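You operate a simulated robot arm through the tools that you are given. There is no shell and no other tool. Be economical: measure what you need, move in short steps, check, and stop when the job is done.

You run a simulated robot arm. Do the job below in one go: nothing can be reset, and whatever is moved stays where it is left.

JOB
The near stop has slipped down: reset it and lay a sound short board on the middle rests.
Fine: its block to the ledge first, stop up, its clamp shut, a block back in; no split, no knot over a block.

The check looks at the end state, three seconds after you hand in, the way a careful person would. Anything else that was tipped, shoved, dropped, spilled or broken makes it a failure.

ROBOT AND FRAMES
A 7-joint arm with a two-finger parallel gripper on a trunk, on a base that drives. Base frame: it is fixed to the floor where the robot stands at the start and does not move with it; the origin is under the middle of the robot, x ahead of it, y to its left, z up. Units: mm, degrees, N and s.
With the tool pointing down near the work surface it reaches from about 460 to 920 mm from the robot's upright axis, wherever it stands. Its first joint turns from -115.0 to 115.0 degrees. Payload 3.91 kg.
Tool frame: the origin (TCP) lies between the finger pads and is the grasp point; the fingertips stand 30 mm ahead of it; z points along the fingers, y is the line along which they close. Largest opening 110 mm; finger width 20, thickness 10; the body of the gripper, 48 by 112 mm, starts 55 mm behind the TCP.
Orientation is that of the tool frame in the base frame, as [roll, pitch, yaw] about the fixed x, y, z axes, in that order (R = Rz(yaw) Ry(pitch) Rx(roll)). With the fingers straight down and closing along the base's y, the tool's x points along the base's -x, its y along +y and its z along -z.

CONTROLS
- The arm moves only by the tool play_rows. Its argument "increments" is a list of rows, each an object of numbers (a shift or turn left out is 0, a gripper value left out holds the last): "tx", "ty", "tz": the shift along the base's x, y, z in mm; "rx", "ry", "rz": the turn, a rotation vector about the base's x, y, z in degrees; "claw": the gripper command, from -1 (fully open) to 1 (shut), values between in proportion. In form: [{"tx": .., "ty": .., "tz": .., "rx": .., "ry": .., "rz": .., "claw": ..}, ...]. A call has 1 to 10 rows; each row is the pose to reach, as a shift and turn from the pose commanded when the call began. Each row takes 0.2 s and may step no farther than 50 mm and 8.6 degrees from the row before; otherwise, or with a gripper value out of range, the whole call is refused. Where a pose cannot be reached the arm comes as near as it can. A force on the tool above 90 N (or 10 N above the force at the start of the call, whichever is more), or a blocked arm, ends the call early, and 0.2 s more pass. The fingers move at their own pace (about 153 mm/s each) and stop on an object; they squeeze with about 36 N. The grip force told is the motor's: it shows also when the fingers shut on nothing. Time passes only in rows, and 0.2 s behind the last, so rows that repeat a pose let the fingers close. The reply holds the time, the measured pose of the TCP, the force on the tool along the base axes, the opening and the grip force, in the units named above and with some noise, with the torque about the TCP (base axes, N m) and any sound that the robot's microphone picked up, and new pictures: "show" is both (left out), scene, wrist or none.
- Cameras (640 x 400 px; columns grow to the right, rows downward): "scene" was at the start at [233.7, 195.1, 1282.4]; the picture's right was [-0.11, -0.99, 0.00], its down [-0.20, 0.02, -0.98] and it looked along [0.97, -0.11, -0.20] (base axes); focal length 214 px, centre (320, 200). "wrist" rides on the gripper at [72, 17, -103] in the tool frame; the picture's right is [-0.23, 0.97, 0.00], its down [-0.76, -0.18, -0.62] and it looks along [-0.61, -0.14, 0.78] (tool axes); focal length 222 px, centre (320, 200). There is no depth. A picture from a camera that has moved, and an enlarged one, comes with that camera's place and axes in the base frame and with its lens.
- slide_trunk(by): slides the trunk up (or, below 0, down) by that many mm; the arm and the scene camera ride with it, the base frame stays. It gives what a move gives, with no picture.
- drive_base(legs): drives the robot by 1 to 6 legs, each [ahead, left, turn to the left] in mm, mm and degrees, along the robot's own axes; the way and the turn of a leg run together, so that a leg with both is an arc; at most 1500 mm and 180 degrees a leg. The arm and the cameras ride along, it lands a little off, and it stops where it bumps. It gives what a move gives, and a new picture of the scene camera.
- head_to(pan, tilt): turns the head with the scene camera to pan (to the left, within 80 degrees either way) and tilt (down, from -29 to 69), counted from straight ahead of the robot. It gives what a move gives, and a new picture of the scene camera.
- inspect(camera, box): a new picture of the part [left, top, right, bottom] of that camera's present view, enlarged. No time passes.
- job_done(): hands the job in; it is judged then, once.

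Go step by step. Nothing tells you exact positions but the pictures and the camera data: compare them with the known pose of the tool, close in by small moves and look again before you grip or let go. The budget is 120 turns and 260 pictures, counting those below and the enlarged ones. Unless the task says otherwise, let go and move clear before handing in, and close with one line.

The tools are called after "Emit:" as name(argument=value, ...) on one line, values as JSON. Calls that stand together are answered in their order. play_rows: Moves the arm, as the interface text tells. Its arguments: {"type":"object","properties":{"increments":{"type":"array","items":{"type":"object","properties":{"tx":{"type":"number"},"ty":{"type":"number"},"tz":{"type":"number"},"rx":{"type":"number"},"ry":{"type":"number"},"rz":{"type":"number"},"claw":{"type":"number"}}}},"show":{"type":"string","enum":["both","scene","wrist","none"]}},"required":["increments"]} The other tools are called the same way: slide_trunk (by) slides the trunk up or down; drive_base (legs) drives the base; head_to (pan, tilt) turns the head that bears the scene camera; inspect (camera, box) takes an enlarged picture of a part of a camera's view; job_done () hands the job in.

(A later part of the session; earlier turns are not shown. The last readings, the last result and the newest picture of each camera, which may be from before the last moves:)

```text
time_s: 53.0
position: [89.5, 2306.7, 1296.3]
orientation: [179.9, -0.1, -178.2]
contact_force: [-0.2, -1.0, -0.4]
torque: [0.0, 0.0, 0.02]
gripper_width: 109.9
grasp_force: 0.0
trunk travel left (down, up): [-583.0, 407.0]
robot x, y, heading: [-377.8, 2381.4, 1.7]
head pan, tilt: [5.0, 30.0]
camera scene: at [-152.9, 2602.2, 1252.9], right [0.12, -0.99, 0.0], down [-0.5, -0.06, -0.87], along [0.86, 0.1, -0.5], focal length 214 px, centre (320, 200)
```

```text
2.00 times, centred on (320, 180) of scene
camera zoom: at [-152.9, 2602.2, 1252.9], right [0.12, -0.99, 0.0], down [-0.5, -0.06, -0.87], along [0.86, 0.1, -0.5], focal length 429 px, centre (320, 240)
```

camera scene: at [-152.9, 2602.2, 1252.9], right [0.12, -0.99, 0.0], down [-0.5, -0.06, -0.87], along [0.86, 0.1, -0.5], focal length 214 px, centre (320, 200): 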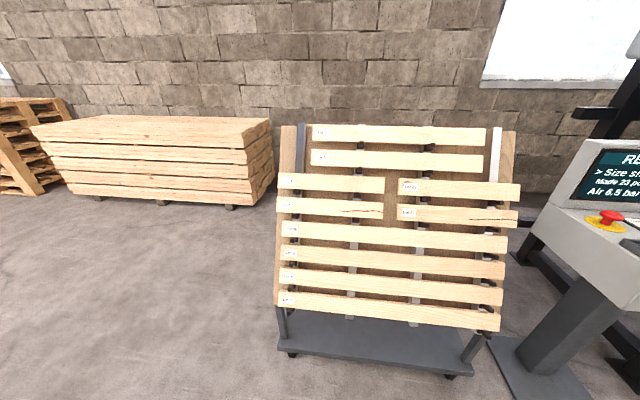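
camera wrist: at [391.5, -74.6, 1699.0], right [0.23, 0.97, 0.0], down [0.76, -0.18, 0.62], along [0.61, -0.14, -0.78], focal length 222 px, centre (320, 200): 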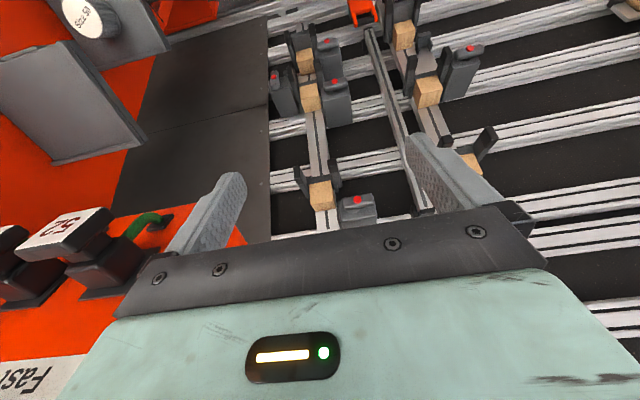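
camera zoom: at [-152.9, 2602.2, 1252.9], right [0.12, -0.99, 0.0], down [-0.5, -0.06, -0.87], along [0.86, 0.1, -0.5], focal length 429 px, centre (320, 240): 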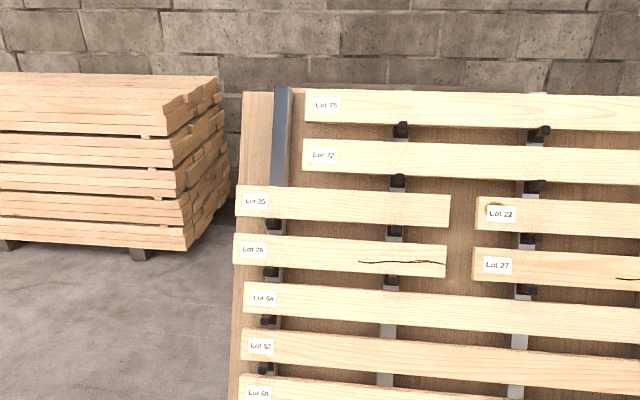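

Four short boards: lots 25, 22, 26?, 27. Two are split; the slip names Lot 22. Zooming in to check knots.

Emit:
inspect(camera="scene", box=[270, 165, 400, 225])

Emit:
inspect(camera="scene", box=[390, 165, 530, 235])

Emit:
inspect(camera="wrist", box=[0, 0, 640, 400])

```text
4.92 times, centred on (335, 195) of scene
camera zoom: at [-152.9, 2602.2, 1252.9], right [0.12, -0.99, 0.0], down [-0.5, -0.06, -0.87], along [0.86, 0.1, -0.5], focal length 1056 px, centre (246, 225)
```

zoom: 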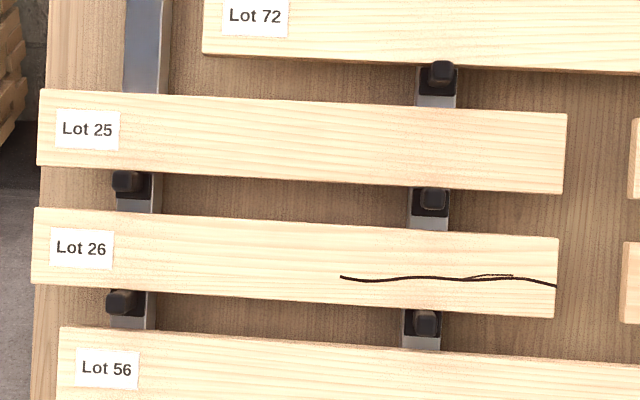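

```text
4.57 times, centred on (460, 200) of scene
camera zoom: at [-152.9, 2602.2, 1252.9], right [0.12, -0.99, 0.0], down [-0.5, -0.06, -0.87], along [0.86, 0.1, -0.5], focal length 980 px, centre (-320, 200)
```

zoom: 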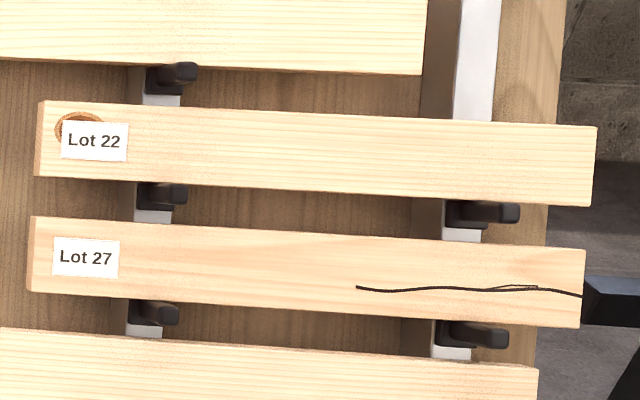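

```text
1.00 times, centred on (320, 200) of wrist (not enlarged: the box is as wide or as high as the picture)
camera zoom: at [16.7, 2319.7, 1399.0], right [0.2, 0.98, 0.0], down [0.77, -0.15, 0.62], along [0.61, -0.12, -0.78], focal length 222 px, centre (320, 200)
```

zoom: 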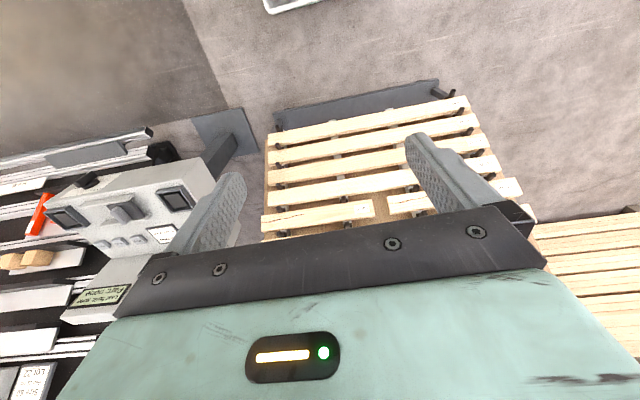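

Lot 22 (named on the slip) is unsplit with a knot only near its left end; it can overhang past the block. First I return to reset the stop, parking where both the near post and the ledge are reachable.

Emit:
drive_base(legs=[[0, 0, -1.7], [0, -1400, 0], [0, -650, 0]])

Emit:
head_to(pan=0, tilt=30)

```text
time_s: 63.4
position: [93.3, 256.3, 1296.5]
orientation: [-180.0, 0.0, -179.8]
contact_force: [0.6, 0.3, -0.6]
torque: [0.0, 0.05, -0.03]
gripper_width: 109.8
grasp_force: 0.1
trunk travel left (down, up): [-583.0, 407.0]
robot x, y, heading: [-372.2, 344.6, 0.1]
head pan, tilt: [5.0, 30.0]
camera scene: at [-140.1, 558.7, 1252.9], right [0.09, -1.0, 0.0], down [-0.5, -0.05, -0.87], along [0.86, 0.08, -0.5], focal length 214 px, centre (320, 200)
```

scene: 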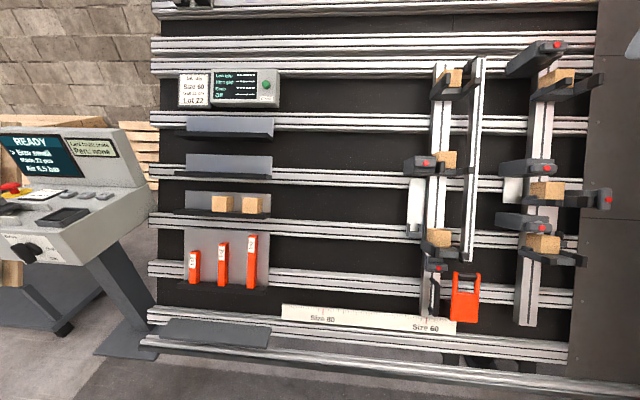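

```text
time_s: 64.1
position: [95.0, 254.7, 1296.6]
orientation: [180.0, 0.0, -179.8]
contact_force: [0.0, 0.1, -0.2]
torque: [0.04, 0.0, 0.03]
gripper_width: 110.1
grasp_force: 0.0
trunk travel left (down, up): [-583.0, 407.0]
robot x, y, heading: [-367.5, 345.5, 0.0]
head pan, tilt: [0.0, 30.0]
camera scene: at [-139.7, 550.8, 1252.9], right [0.0, -1.0, 0.0], down [-0.5, 0.0, -0.87], along [0.87, 0.0, -0.5], focal length 214 px, centre (320, 200)
```

scene: 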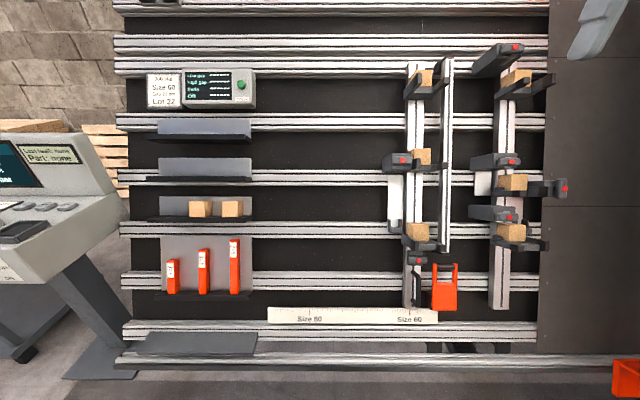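

A very good overview from here. I zoom in on the near post, gauges and ledge.

Emit:
inspect(camera="scene", box=[456, 130, 584, 260])

Emit:
inspect(camera="scene", box=[370, 130, 470, 260])

Emit:
inspect(camera="scene", box=[140, 180, 270, 310])

Emit:
inspect(camera="scene", box=[140, 60, 270, 130])

```text
3.08 times, centred on (520, 195) of scene
camera zoom: at [-139.7, 550.8, 1252.9], right [0.0, -1.0, 0.0], down [-0.5, 0.0, -0.87], along [0.87, 0.0, -0.5], focal length 660 px, centre (-295, 215)
```

zoom: 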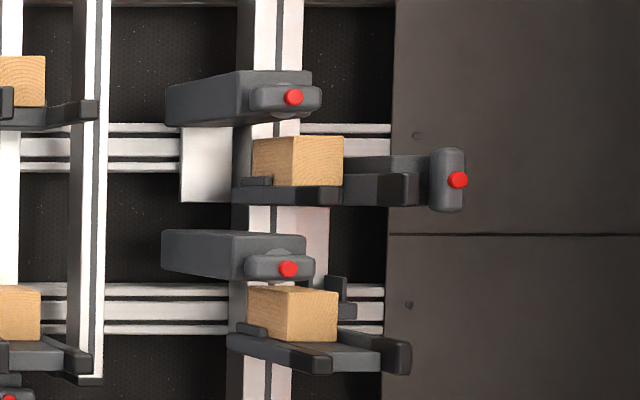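

```text
3.08 times, centred on (420, 195) of scene
camera zoom: at [-139.7, 550.8, 1252.9], right [0.0, -1.0, 0.0], down [-0.5, 0.0, -0.87], along [0.87, 0.0, -0.5], focal length 660 px, centre (12, 215)
```

zoom: 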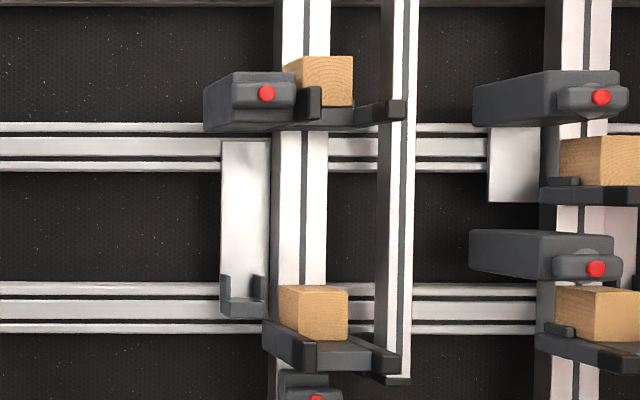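

```text
3.08 times, centred on (205, 245) of scene
camera zoom: at [-139.7, 550.8, 1252.9], right [0.0, -1.0, 0.0], down [-0.5, 0.0, -0.87], along [0.87, 0.0, -0.5], focal length 660 px, centre (674, 62)
```

zoom: 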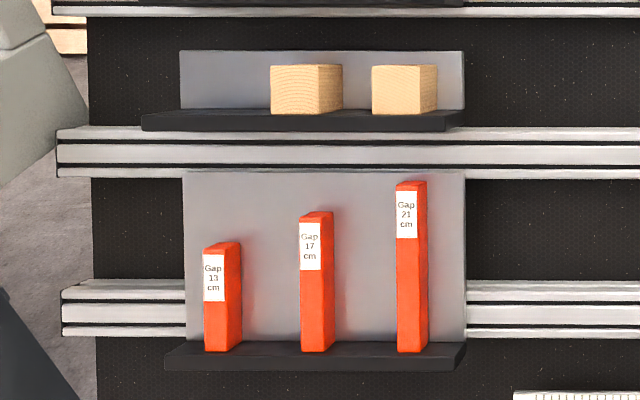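

```text
4.92 times, centred on (205, 95) of scene
camera zoom: at [-139.7, 550.8, 1252.9], right [0.0, -1.0, 0.0], down [-0.5, 0.0, -0.87], along [0.87, 0.0, -0.5], focal length 1056 px, centre (886, 717)
```

zoom: 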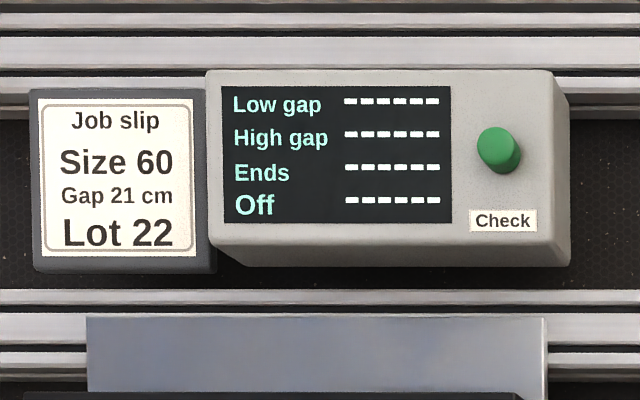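

The view is perpendicular to the 30° plane, so I can measure: the left middle block sits at slope position ≈1139 mm, the near one ≈1048, i.e. ≈90 mm too low. I drive closer and point the tool square to the plane for a frontal wrist view.

Emit:
drive_base(legs=[[160, -100, 0]])

Emit:
play_rows(increments=[{"ry": -8}, {"ry": -16}, {"ry": -24}, {"ry": -32}, {"ry": -40}, {"ry": -48}, {"ry": -56}, {"ry": -60}], show="both")

```text
time_s: 65.6
position: [251.7, 156.8, 1297.0]
orientation: [-179.9, 0.0, -180.0]
contact_force: [0.5, -0.7, -0.3]
torque: [0.02, 0.0, 0.04]
gripper_width: 110.3
grasp_force: 0.1
trunk travel left (down, up): [-583.0, 407.0]
robot x, y, heading: [-209.9, 250.4, 0.2]
head pan, tilt: [0.0, 30.0]
camera scene: at [19.5, 452.9, 1252.9], right [0.0, -1.0, 0.0], down [-0.5, 0.0, -0.87], along [0.87, 0.0, -0.5], focal length 214 px, centre (320, 200)
```

scene: 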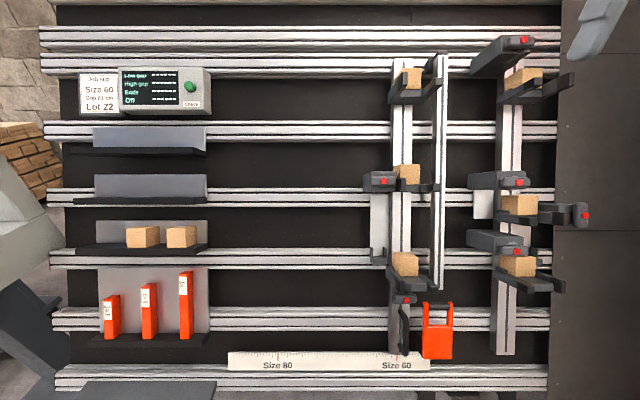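

```text
time_s: 67.4
position: [330.1, 300.4, 1127.2]
orientation: [180.0, 58.3, -179.9]
contact_force: [-0.6, 0.3, -0.3]
torque: [-0.05, 0.0, -0.03]
gripper_width: 109.9
grasp_force: 0.1
out of reach, approached as far as the arm can: row 1, 2, 3, 4, 5, 6, 7, 8
trunk travel left (down, up): [-583.0, 407.0]
robot x, y, heading: [-210.4, 245.9, -0.1]
head pan, tilt: [0.0, 30.0]
camera scene: at [19.3, 453.3, 1252.9], right [0.0, -1.0, 0.0], down [-0.5, 0.0, -0.87], along [0.87, 0.0, -0.5], focal length 214 px, centre (320, 200)
camera wrist: at [203.7, 316.3, 1119.0], right [0.12, 0.97, 0.19], down [-0.13, -0.18, 0.98], along [0.98, -0.14, 0.11], focal length 222 px, centre (320, 200)
```

scene: 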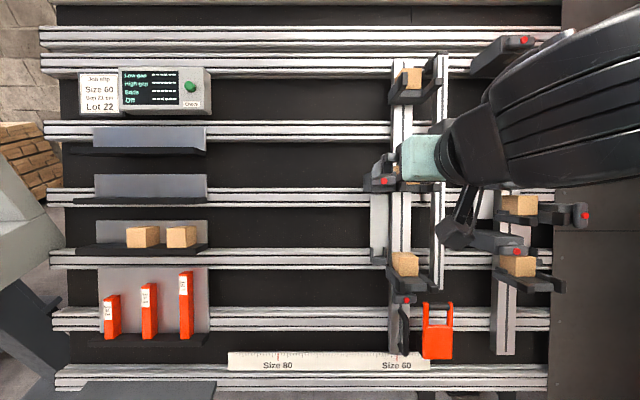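
wrist: 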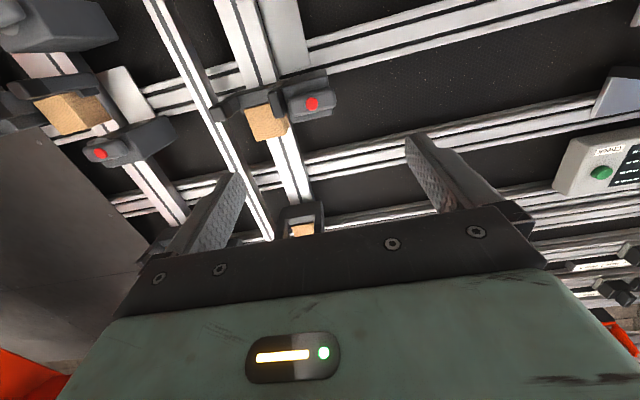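

The arm is cramped at this distance; I back off a bit more so that the tilted tool is reachable.

Emit:
drive_base(legs=[[-180, -100, 0]])

Emit:
play_rows(increments=[{"tx": 10}, {"tx": 10}], show="none")

```text
time_s: 69.0
position: [153.2, 199.1, 1128.0]
orientation: [179.8, 58.3, 179.7]
contact_force: [-0.1, -0.2, 0.6]
torque: [0.03, -0.02, -0.03]
gripper_width: 109.8
grasp_force: 0.0
trunk travel left (down, up): [-583.0, 407.0]
robot x, y, heading: [-389.4, 148.1, -0.1]
head pan, tilt: [0.0, 30.0]
camera scene: at [-157.7, 353.5, 1252.9], right [0.0, -1.0, 0.0], down [-0.5, 0.0, -0.87], along [0.87, 0.0, -0.5], focal length 214 px, centre (320, 200)
```

scene: 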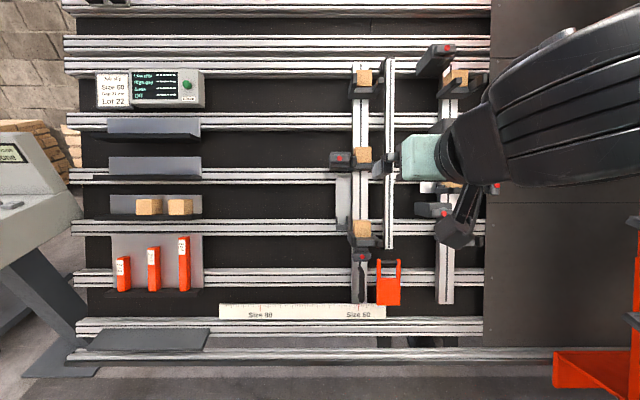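

```text
time_s: 69.6
position: [162.3, 198.9, 1127.4]
orientation: [179.8, 58.3, 179.8]
contact_force: [-0.5, -0.1, -0.2]
torque: [0.0, 0.02, 0.01]
gripper_width: 110.2
grasp_force: 0.0
trunk travel left (down, up): [-583.0, 407.0]
robot x, y, heading: [-393.2, 151.2, -0.1]
head pan, tilt: [0.0, 30.0]
```

Now move the wrist camera to look at the near middle stop.

Emit:
play_rows(increments=[{"tx": 10, "ty": -32, "tz": -19, "ry": -1.7}, {"tx": 20, "ty": -64, "tz": -38, "ry": -1.7}, {"tx": 30, "ty": -96, "tz": -57, "ry": -1.7}, {"tx": 40, "ty": -128, "tz": -76, "ry": -1.7}, {"tx": 50, "ty": -160, "tz": -95, "ry": -1.7}, {"tx": 60, "ty": -192, "tz": -114, "ry": -1.7}, {"tx": 70, "ty": -224, "tz": -133, "ry": -1.7}, {"tx": 80, "ty": -256, "tz": -152, "ry": -1.7}, {"tx": 90, "ty": -288, "tz": -171, "ry": -1.7}, {"tx": 100, "ty": -320, "tz": -190, "ry": -1.7}], show="both")

Emit:
inspect(camera="wrist", box=[180, 20, 440, 200])

```text
time_s: 71.8
position: [261.7, -17.4, 1019.6]
orientation: [179.9, 59.8, 179.7]
contact_force: [0.0, -0.4, -0.3]
torque: [-0.02, 0.01, 0.02]
gripper_width: 109.9
grasp_force: 0.1
out of reach, approached as far as the arm can: row 2, 3, 4, 5, 6, 7, 8, 9, 10
trunk travel left (down, up): [-583.0, 407.0]
robot x, y, heading: [-389.3, 152.6, -0.2]
head pan, tilt: [0.0, 30.0]
camera scene: at [-157.6, 353.5, 1252.9], right [0.0, -1.0, 0.0], down [-0.5, 0.0, -0.87], along [0.87, 0.0, -0.5], focal length 214 px, centre (320, 200)
camera wrist: at [136.0, -0.2, 1007.3], right [0.12, 0.97, 0.2], down [-0.16, -0.18, 0.97], along [0.98, -0.15, 0.13], focal length 222 px, centre (320, 200)
```

scene: 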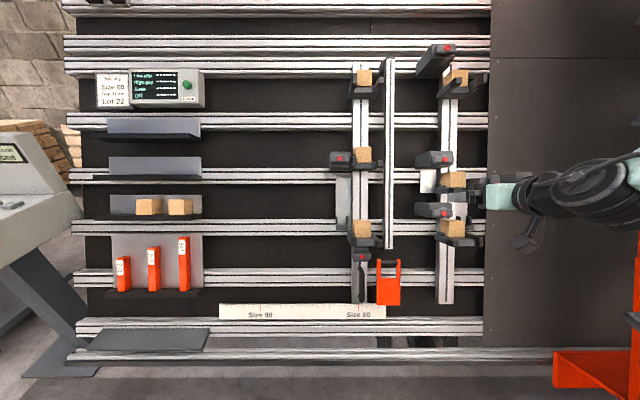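
wrist: 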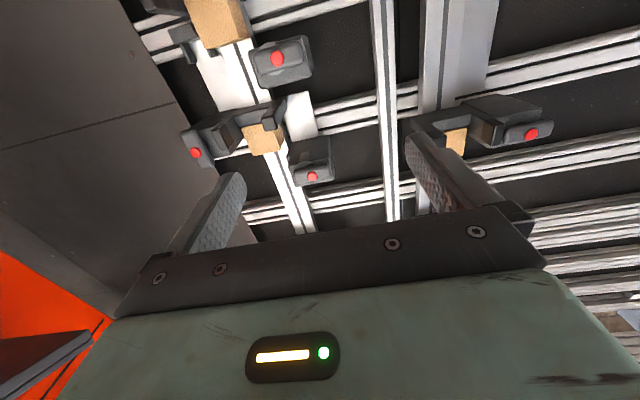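

```text
2.22 times, centred on (310, 110) of wrist
camera zoom: at [136.0, -0.2, 1007.3], right [0.12, 0.97, 0.2], down [-0.16, -0.18, 0.97], along [0.98, -0.15, 0.13], focal length 494 px, centre (342, 400)
```

zoom: 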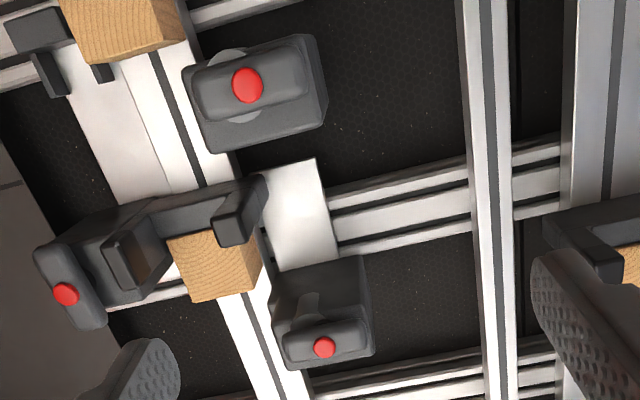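

I compare precisely the box-to-block offsets on the near post.

Emit:
inspect(camera="scene", box=[400, 30, 500, 150])

Emit:
inspect(camera="scene", box=[400, 140, 500, 260])

Emit:
inspect(camera="scene", box=[320, 140, 420, 310])

```text
3.33 times, centred on (450, 90) of scene
camera zoom: at [-157.6, 353.5, 1252.9], right [0.0, -1.0, 0.0], down [-0.5, 0.0, -0.87], along [0.87, 0.0, -0.5], focal length 715 px, centre (-113, 567)
```

zoom: 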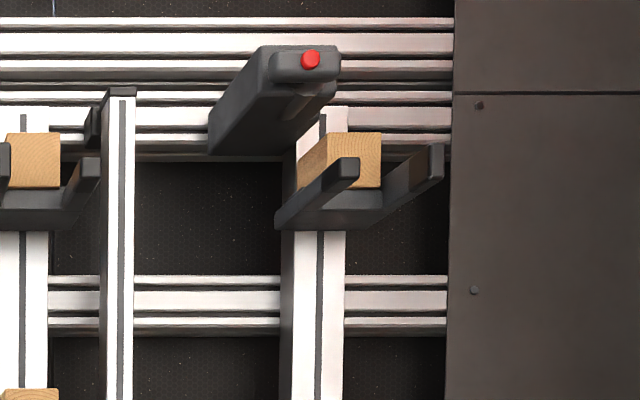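

```text
3.33 times, centred on (450, 200) of scene
camera zoom: at [-157.6, 353.5, 1252.9], right [0.0, -1.0, 0.0], down [-0.5, 0.0, -0.87], along [0.87, 0.0, -0.5], focal length 715 px, centre (-113, 200)
```

zoom: 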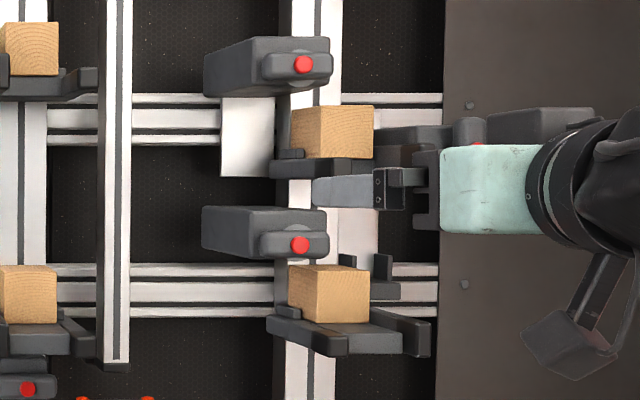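

```text
2.35 times, centred on (370, 225) of scene
camera zoom: at [-157.6, 353.5, 1252.9], right [0.0, -1.0, 0.0], down [-0.5, 0.0, -0.87], along [0.87, 0.0, -0.5], focal length 505 px, centre (202, 141)
```

zoom: 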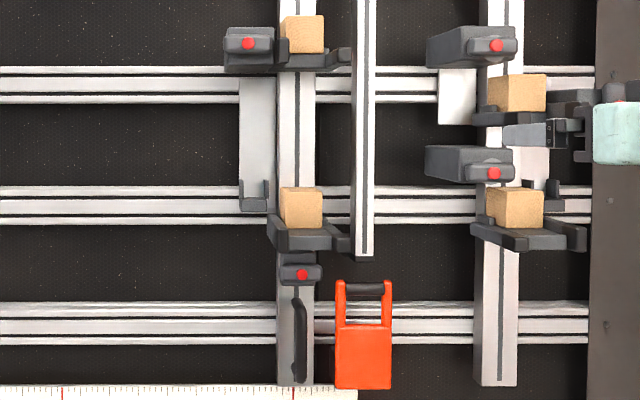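

I approach the near block square-on to a pre-grasp about 90 mm off the block plane.

Emit:
play_rows(increments=[{"tx": 20, "ty": -20, "tz": -4}, {"tx": 45, "ty": -45, "tz": -10}, {"tx": 75, "ty": -70, "tz": -17}, {"tx": 105, "ty": -95, "tz": -24}, {"tx": 130, "ty": -110, "tz": -30}, {"tx": 150, "ty": -123, "tz": -35}, {"tx": 150, "ty": -123, "tz": -35}], show="both")

Emit:
inspect(camera="wrist", box=[160, 40, 480, 240])

```text
time_s: 73.4
position: [351.0, -47.8, 1057.1]
orientation: [-179.8, 59.8, 179.7]
contact_force: [-0.6, -0.1, 0.8]
torque: [0.02, -0.02, 0.01]
gripper_width: 110.1
grasp_force: 0.0
out of reach, approached as far as the arm can: row 1, 2, 3, 4, 5, 6, 7
trunk travel left (down, up): [-583.0, 407.0]
robot x, y, heading: [-388.3, 147.7, -0.5]
head pan, tilt: [0.0, 30.0]
camera scene: at [-157.6, 353.5, 1252.9], right [0.0, -1.0, 0.0], down [-0.5, 0.0, -0.87], along [0.87, 0.0, -0.5], focal length 214 px, centre (320, 200)
camera wrist: at [225.2, -30.1, 1044.9], right [0.12, 0.97, 0.19], down [-0.16, -0.17, 0.97], along [0.98, -0.15, 0.13], focal length 222 px, centre (320, 200)
```

scene: 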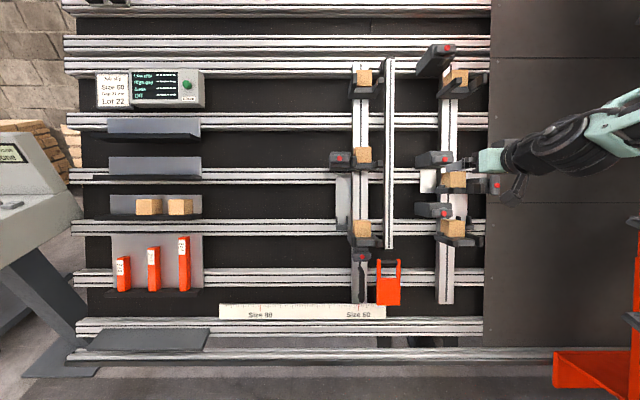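
wrist: 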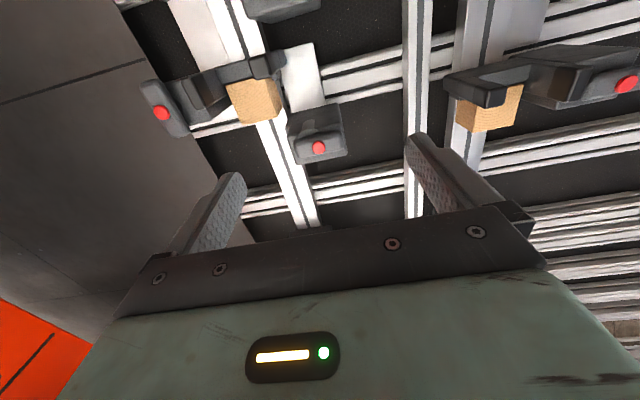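

```text
2.00 times, centred on (320, 140) of wrist
camera zoom: at [225.2, -30.1, 1044.9], right [0.12, 0.97, 0.19], down [-0.16, -0.17, 0.97], along [0.98, -0.15, 0.13], focal length 444 px, centre (320, 320)
```

zoom: 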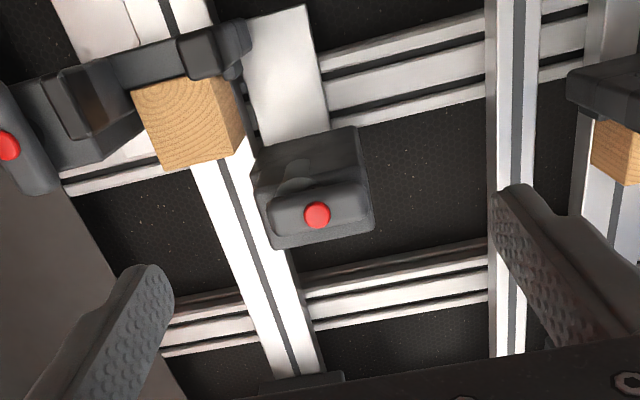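

The arm is at a limit in this posture; I back away 100 mm and lower the trunk a bit, then try again.

Emit:
drive_base(legs=[[-110, 0, 0]])

Emit:
slide_trunk(by=-120)

Emit:
play_rows(increments=[{"tx": 40}, {"tx": 80}, {"tx": 110, "ty": -20}, {"tx": 140, "ty": -50}], show="both")

```text
time_s: 74.6
position: [241.6, -48.8, 1057.0]
orientation: [-179.9, 59.8, 179.6]
contact_force: [-0.7, 0.3, 0.9]
torque: [0.0, 0.0, -0.01]
gripper_width: 110.1
grasp_force: 0.0
trunk travel left (down, up): [-583.0, 407.0]
robot x, y, heading: [-493.1, 145.7, 0.0]
head pan, tilt: [0.0, 30.0]
camera scene: at [-265.8, 353.5, 1252.9], right [-0.01, -1.0, 0.0], down [-0.5, 0.0, -0.87], along [0.87, -0.01, -0.5], focal length 214 px, centre (320, 200)
```

scene: 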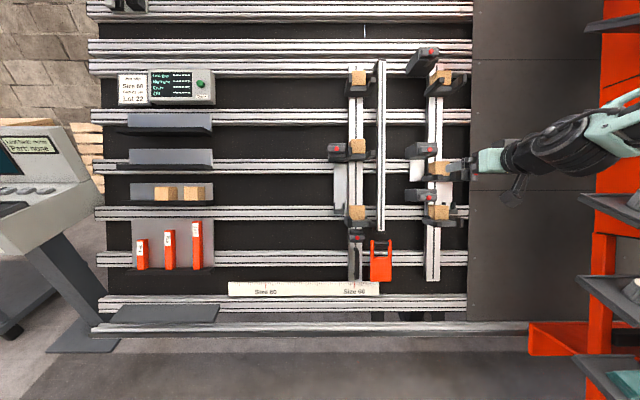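

```text
time_s: 76.1
position: [241.7, -48.1, 935.8]
orientation: [-179.8, 59.8, 179.6]
contact_force: [0.7, -0.6, -0.1]
torque: [0.0, 0.01, 0.02]
gripper_width: 110.3
grasp_force: 0.0
trunk travel left (down, up): [-463.0, 527.0]
robot x, y, heading: [-497.0, 146.8, -0.5]
head pan, tilt: [0.0, 30.0]
```

```text
time_s: 77.1
position: [280.4, -86.0, 985.4]
orientation: [-179.8, 59.9, 179.6]
contact_force: [0.1, -0.5, 0.0]
torque: [-0.04, 0.0, 0.02]
gripper_width: 109.7
grasp_force: 0.1
out of reach, approached as far as the arm can: row 1, 2, 3, 4
trunk travel left (down, up): [-463.0, 527.0]
robot x, y, heading: [-499.4, 149.8, -0.2]
head pan, tilt: [0.0, 30.0]
camera scene: at [-265.8, 353.5, 1132.9], right [-0.01, -1.0, 0.0], down [-0.5, 0.0, -0.87], along [0.87, 0.0, -0.5], focal length 214 px, centre (320, 200)
camera wrist: at [155.6, -67.7, 973.9], right [0.12, 0.97, 0.19], down [-0.16, -0.17, 0.97], along [0.98, -0.15, 0.13], focal length 222 px, centre (320, 200)
```

scene: 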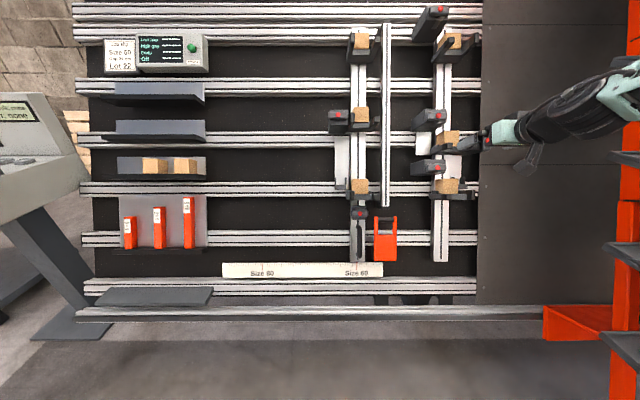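
wrist: 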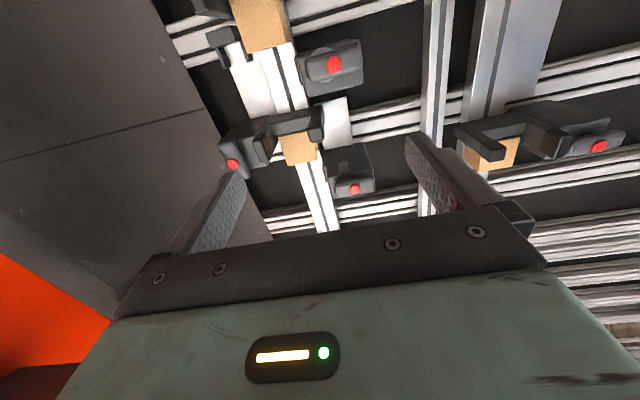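

The tool can only point forward when the target is high relative to the shoulder, so I'll lower the trunk a lot, raising the arm first.

Emit:
play_rows(increments=[{"tx": -10, "tz": 40}, {"tx": -20, "tz": 80}, {"tx": -30, "tz": 120}, {"tx": -40, "tz": 160}, {"tx": -50, "tz": 200}, {"tx": -60, "tz": 240}, {"tx": -70, "tz": 280}, {"tx": -70, "tz": 320}], show="none")

Emit:
slide_trunk(by=-300)

Emit:
head_to(pan=-5, tilt=10)

```text
time_s: 78.9
position: [205.5, -83.6, 1302.5]
orientation: [-179.8, 59.6, 179.5]
contact_force: [-0.7, -0.1, 1.1]
torque: [0.0, 0.02, -0.02]
gripper_width: 109.9
grasp_force: 0.0
trunk travel left (down, up): [-463.0, 527.0]
robot x, y, heading: [-499.0, 145.9, -0.3]
head pan, tilt: [0.0, 30.0]
```

```text
time_s: 81.9
position: [206.1, -84.9, 1001.8]
orientation: [-179.9, 59.8, 179.6]
contact_force: [-0.1, -0.4, -0.4]
torque: [0.02, 0.02, -0.04]
gripper_width: 109.8
grasp_force: 0.0
trunk travel left (down, up): [-163.0, 827.0]
robot x, y, heading: [-498.2, 151.3, -0.2]
head pan, tilt: [0.0, 30.0]
```

```text
time_s: 82.8
position: [206.4, -85.5, 1002.6]
orientation: [-179.7, 59.8, 179.6]
contact_force: [-0.3, 0.2, -0.5]
torque: [-0.01, 0.03, 0.03]
gripper_width: 109.8
grasp_force: 0.0
trunk travel left (down, up): [-163.0, 827.0]
robot x, y, heading: [-497.9, 149.7, -0.1]
head pan, tilt: [-5.0, 10.0]
camera scene: at [-263.6, 345.5, 865.1], right [-0.09, -1.0, 0.0], down [-0.17, 0.02, -0.98], along [0.98, -0.09, -0.17], focal length 214 px, centre (320, 200)
```

scene: 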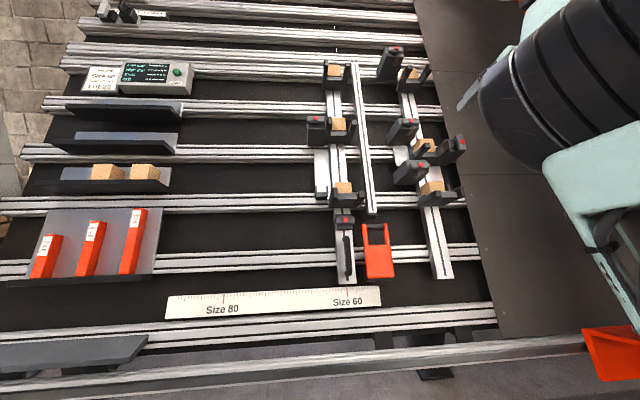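

Good posture. Approach to a pre-grasp 130 mm off the plane.

Emit:
play_rows(increments=[{"tx": 40, "ty": -10, "tz": -1}, {"tx": 80, "ty": -20, "tz": -2}, {"tx": 120, "ty": -30, "tz": -3}, {"tx": 160, "ty": -40, "tz": -4}, {"tx": 200, "ty": -50, "tz": -5}, {"tx": 219, "ty": -55, "tz": -6}], show="wrist")

Emit:
inspect(camera="wrist", box=[160, 0, 480, 200])

Emit:
inspect(camera="scene", box=[350, 40, 510, 220])

```text
time_s: 84.2
position: [401.0, -128.7, 981.3]
orientation: [180.0, 59.7, 179.5]
contact_force: [-0.1, 0.0, -0.2]
torque: [-0.01, 0.01, 0.04]
gripper_width: 109.7
grasp_force: 0.1
out of reach, approached as far as the arm can: row 5, 6
trunk travel left (down, up): [-163.0, 827.0]
robot x, y, heading: [-499.3, 149.0, -0.3]
head pan, tilt: [-5.0, 10.0]
camera wrist: at [275.9, -112.2, 969.6], right [0.12, 0.97, 0.2], down [-0.16, -0.18, 0.97], along [0.98, -0.15, 0.13], focal length 222 px, centre (320, 200)
```

wrist: 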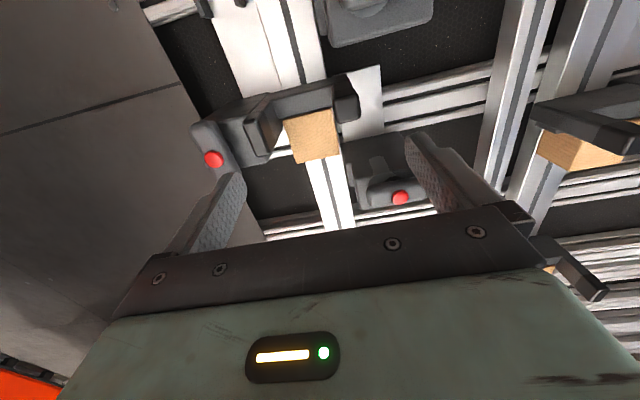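

```text
2.00 times, centred on (320, 100) of wrist
camera zoom: at [275.9, -112.2, 969.6], right [0.12, 0.97, 0.2], down [-0.16, -0.18, 0.97], along [0.98, -0.15, 0.13], focal length 444 px, centre (320, 400)
```

zoom: 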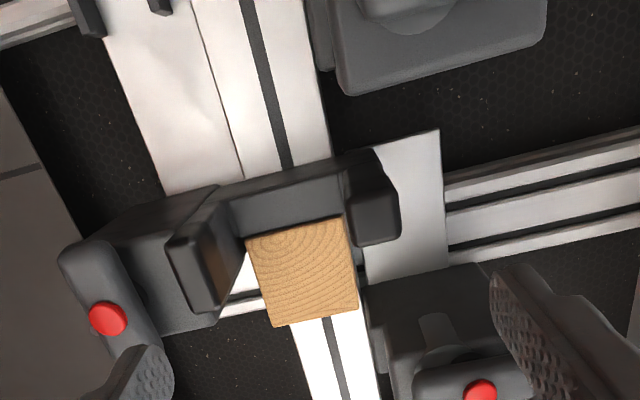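

```text
2.22 times, centred on (430, 130) of scene
camera zoom: at [-263.6, 345.4, 865.2], right [-0.09, -1.0, 0.0], down [-0.17, 0.02, -0.98], along [0.98, -0.09, -0.17], focal length 477 px, centre (76, 356)
```

zoom: 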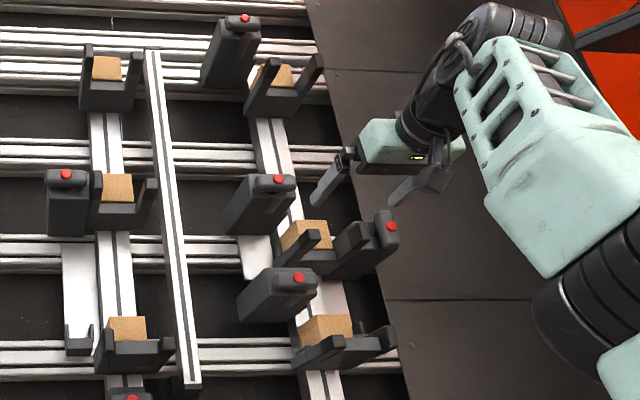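

The near block is clear in view. I retract 120 mm and drive forward 130 mm to be in comfortable reach.

Emit:
play_rows(increments=[{"tx": -40}, {"tx": -80}, {"tx": -120, "tz": 10}], show="none")

Emit:
drive_base(legs=[[110, -80, 0]])

Emit:
play_rows(increments=[{"tx": 0}], show="wrist")

```text
time_s: 85.0
position: [281.6, -129.6, 987.1]
orientation: [-179.8, 59.7, 179.8]
contact_force: [0.0, 0.1, 0.1]
torque: [0.02, 0.0, 0.0]
gripper_width: 109.7
grasp_force: 0.0
trunk travel left (down, up): [-163.0, 827.0]
robot x, y, heading: [-498.5, 146.6, -0.4]
head pan, tilt: [-5.0, 10.0]
```

```text
time_s: 86.3
position: [393.5, -211.2, 987.1]
orientation: [-179.9, 59.7, 179.6]
contact_force: [0.6, 0.1, 0.2]
torque: [-0.01, -0.02, -0.01]
gripper_width: 110.0
grasp_force: 0.1
trunk travel left (down, up): [-163.0, 827.0]
robot x, y, heading: [-383.6, 71.6, -0.1]
head pan, tilt: [-5.0, 10.0]
camera scene: at [-150.4, 264.9, 865.2], right [-0.09, -1.0, 0.0], down [-0.17, 0.02, -0.98], along [0.98, -0.09, -0.17], focal length 214 px, centre (320, 200)
```

scene: 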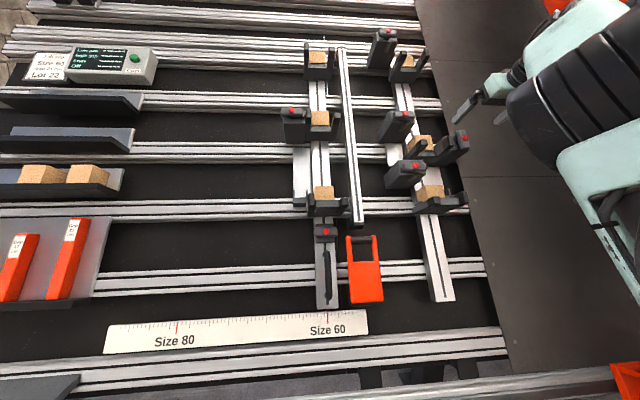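

```text
time_s: 86.7
position: [395.2, -209.6, 987.2]
orientation: [-179.8, 59.8, 179.6]
contact_force: [0.2, -0.3, 0.5]
torque: [-0.02, -0.01, -0.01]
gripper_width: 110.1
grasp_force: 0.1
trunk travel left (down, up): [-163.0, 827.0]
robot x, y, heading: [-383.4, 65.1, -0.5]
head pan, tilt: [-5.0, 10.0]
camera wrist: at [269.2, -193.1, 975.8], right [0.12, 0.97, 0.19], down [-0.16, -0.17, 0.97], along [0.98, -0.15, 0.13], focal length 222 px, centre (320, 200)
```

wrist: 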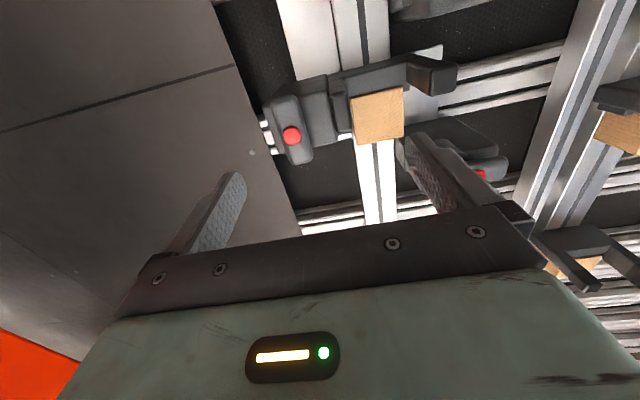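

Triangulated block face: y≈-144, slope s≈1084, n≈-18. I line up with a narrower opening and move in to a near pre-grasp.

Emit:
play_rows(increments=[{"ty": 33, "claw": -0.44}, {"ty": 66, "tx": 10}, {"tx": 50, "ty": 66, "tz": -3}, {"tx": 90, "ty": 66, "tz": -6}, {"tx": 101, "ty": 66, "tz": -7}, {"tx": 101, "ty": 66, "tz": -7}], show="wrist")

Emit:
inspect(camera="scene", box=[360, 80, 520, 200])

```text
time_s: 88.1
position: [495.2, -144.7, 980.1]
orientation: [-179.8, 59.7, 179.6]
contact_force: [0.9, 0.7, 0.1]
torque: [-0.01, -0.02, 0.02]
gripper_width: 79.2
grasp_force: 0.0
trunk travel left (down, up): [-163.0, 827.0]
robot x, y, heading: [-381.4, 67.0, -0.2]
head pan, tilt: [-5.0, 10.0]
camera wrist: at [369.6, -127.2, 968.5], right [0.12, 0.97, 0.2], down [-0.16, -0.18, 0.97], along [0.98, -0.15, 0.13], focal length 222 px, centre (320, 200)
```

wrist: 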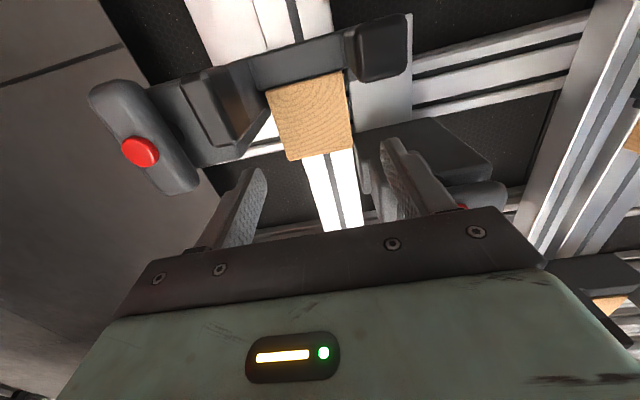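

```text
3.33 times, centred on (440, 140) of scene
camera zoom: at [-150.4, 264.9, 865.2], right [-0.09, -1.0, 0.0], down [-0.17, 0.02, -0.98], along [0.98, -0.09, -0.17], focal length 715 px, centre (-80, 400)
```

zoom: 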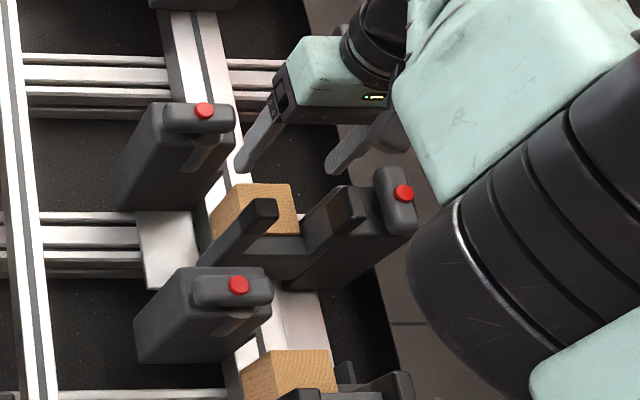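

The block is centred between the fingers. I advance along the normal and grip.

Emit:
play_rows(increments=[{"tx": 26, "ty": -2, "tz": -15}, {"tx": 50, "ty": -2, "tz": -29}, {"tx": 71, "ty": -2, "tz": -41}, {"tx": 71, "ty": -2, "tz": -41}], show="wrist")

```text
time_s: 89.1
position: [565.4, -148.2, 940.4]
orientation: [-179.8, 59.9, 179.6]
contact_force: [-0.6, -0.5, 8.5]
torque: [-0.51, 0.02, 0.0]
gripper_width: 79.4
grasp_force: 0.2
trunk travel left (down, up): [-163.0, 827.0]
robot x, y, heading: [-382.0, 68.0, -0.3]
head pan, tilt: [-5.0, 10.0]
camera wrist: at [440.3, -130.4, 928.9], right [0.12, 0.97, 0.19], down [-0.16, -0.17, 0.97], along [0.98, -0.15, 0.13], focal length 222 px, centre (320, 200)
```

wrist: 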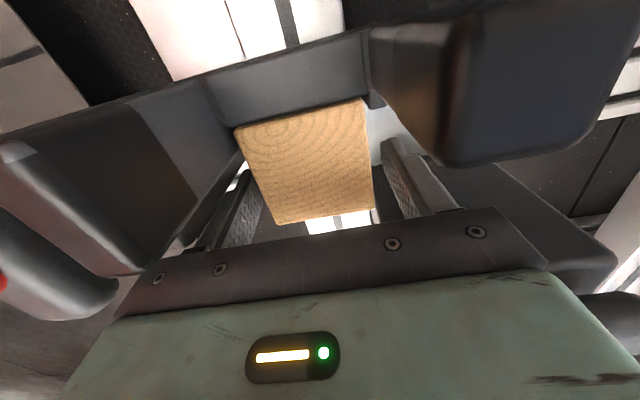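

Light touch on the outer side (8 N); I lift 4 mm up-slope, then close.

Emit:
play_rows(increments=[{"tx": 2.5, "ty": 1, "tz": 4.3}, {"tx": 2.5, "ty": 1, "tz": 4.3}, {"tx": 2.5, "ty": 1, "tz": 4.3, "claw": 1}, {"tx": 2.5, "ty": 1, "tz": 4.3, "claw": 1}, {"tx": 2.5, "ty": 1, "tz": 4.3, "claw": 1}], show="wrist")

```text
time_s: 90.3
position: [566.6, -145.5, 940.6]
orientation: [-179.9, 59.7, 179.6]
contact_force: [-8.1, -2.1, 1.1]
torque: [0.03, 0.0, 0.0]
gripper_width: 57.7
grasp_force: 35.8
out of reach, approached as far as the arm can: row 1, 2, 3, 4, 5
trunk travel left (down, up): [-163.0, 827.0]
robot x, y, heading: [-381.3, 67.4, -0.1]
head pan, tilt: [-5.0, 10.0]
camera wrist: at [440.3, -127.9, 929.2], right [0.12, 0.97, 0.2], down [-0.16, -0.18, 0.97], along [0.98, -0.15, 0.13], focal length 222 px, centre (320, 200)
```

wrist: 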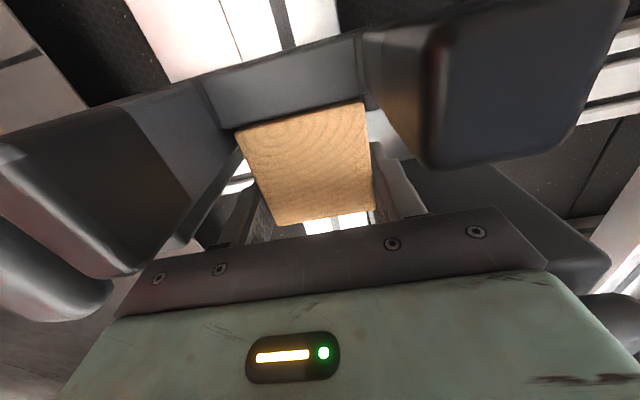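

Gripped (58 mm). Draw it out along the normal with a slight lift.

Emit:
play_rows(increments=[{"tx": -7, "tz": 9, "claw": 1}, {"tx": -24, "tz": 19}, {"tx": -50, "tz": 34}, {"tx": -85, "tz": 54}, {"tx": -120, "tz": 74}, {"tx": -155, "tz": 90}], show="both")

```text
time_s: 91.7
position: [410.4, -146.6, 1030.4]
orientation: [-179.9, 59.7, 179.6]
contact_force: [0.8, 0.2, -1.1]
torque: [0.01, 0.01, -0.03]
gripper_width: 57.3
grasp_force: 36.3
trunk travel left (down, up): [-163.0, 827.0]
robot x, y, heading: [-384.8, 71.5, -0.4]
head pan, tilt: [-5.0, 10.0]
camera scene: at [-150.3, 264.9, 865.1], right [-0.09, -1.0, 0.0], down [-0.17, 0.02, -0.98], along [0.98, -0.09, -0.17], focal length 214 px, centre (320, 200)
camera wrist: at [285.5, -129.8, 1018.6], right [0.12, 0.97, 0.2], down [-0.16, -0.18, 0.97], along [0.98, -0.15, 0.13], focal length 222 px, centre (320, 200)
```

scene: 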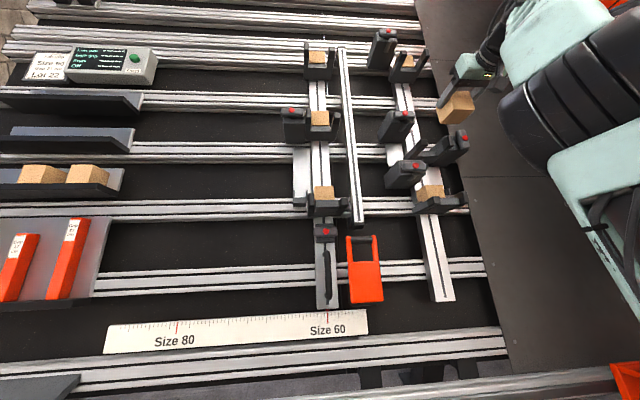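
wrist: 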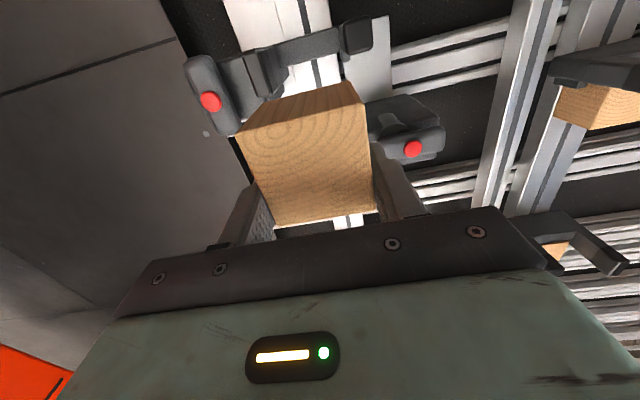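

Block is out cleanly. I retract a bit and drive left to the ledge with the spare blocks.

Emit:
play_rows(increments=[{"tx": -40, "tz": 10}, {"tx": -80, "tz": 20}, {"tx": -100, "tz": 20}], show="none")

Emit:
drive_base(legs=[[0, 1080, 0]])

Emit:
head_to(pan=0, tilt=10)

```text
time_s: 92.5
position: [313.1, -144.9, 1051.0]
orientation: [-179.8, 59.8, 179.6]
contact_force: [-0.4, 0.2, -1.0]
torque: [0.01, 0.02, 0.0]
gripper_width: 57.4
grasp_force: 36.3
trunk travel left (down, up): [-163.0, 827.0]
robot x, y, heading: [-385.4, 66.2, -0.2]
head pan, tilt: [-5.0, 10.0]
```

```text
time_s: 97.8
position: [304.0, 926.5, 1051.1]
orientation: [-179.8, 59.8, -177.8]
contact_force: [0.1, 0.2, -1.0]
torque: [0.0, 0.0, 0.02]
gripper_width: 57.5
grasp_force: 36.0
trunk travel left (down, up): [-163.0, 827.0]
robot x, y, heading: [-401.4, 1108.2, 2.4]
head pan, tilt: [-5.0, 10.0]
camera scene: at [-177.0, 1315.5, 865.2], right [-0.05, -1.0, 0.0], down [-0.17, 0.01, -0.98], along [0.98, -0.05, -0.17], focal length 214 px, centre (320, 200)
```

scene: 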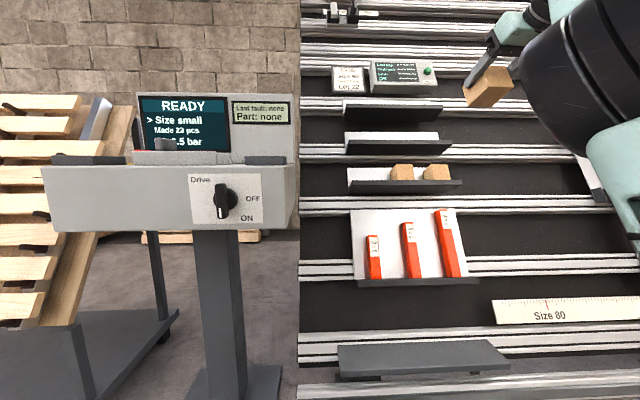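

```text
time_s: 98.5
position: [302.5, 927.1, 1050.9]
orientation: [-179.7, 59.8, -177.7]
contact_force: [-0.8, -0.8, -0.8]
torque: [0.02, 0.02, -0.04]
gripper_width: 57.6
grasp_force: 35.9
trunk travel left (down, up): [-163.0, 827.0]
robot x, y, heading: [-400.9, 1111.6, 2.6]
head pan, tilt: [0.0, 10.0]
camera scene: at [-176.9, 1323.6, 865.2], right [0.04, -1.0, 0.0], down [-0.17, -0.01, -0.98], along [0.98, 0.04, -0.17], focal length 214 px, centre (320, 200)
```

scene: 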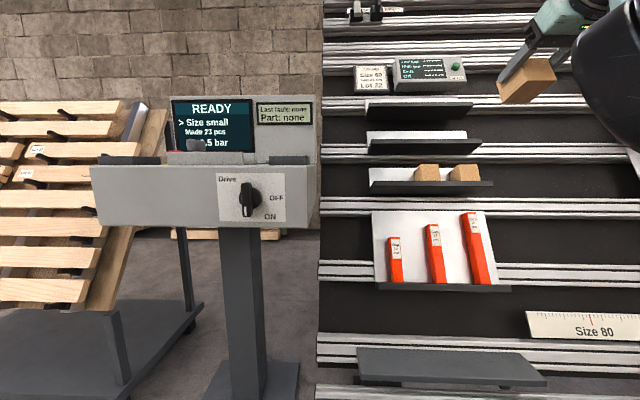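

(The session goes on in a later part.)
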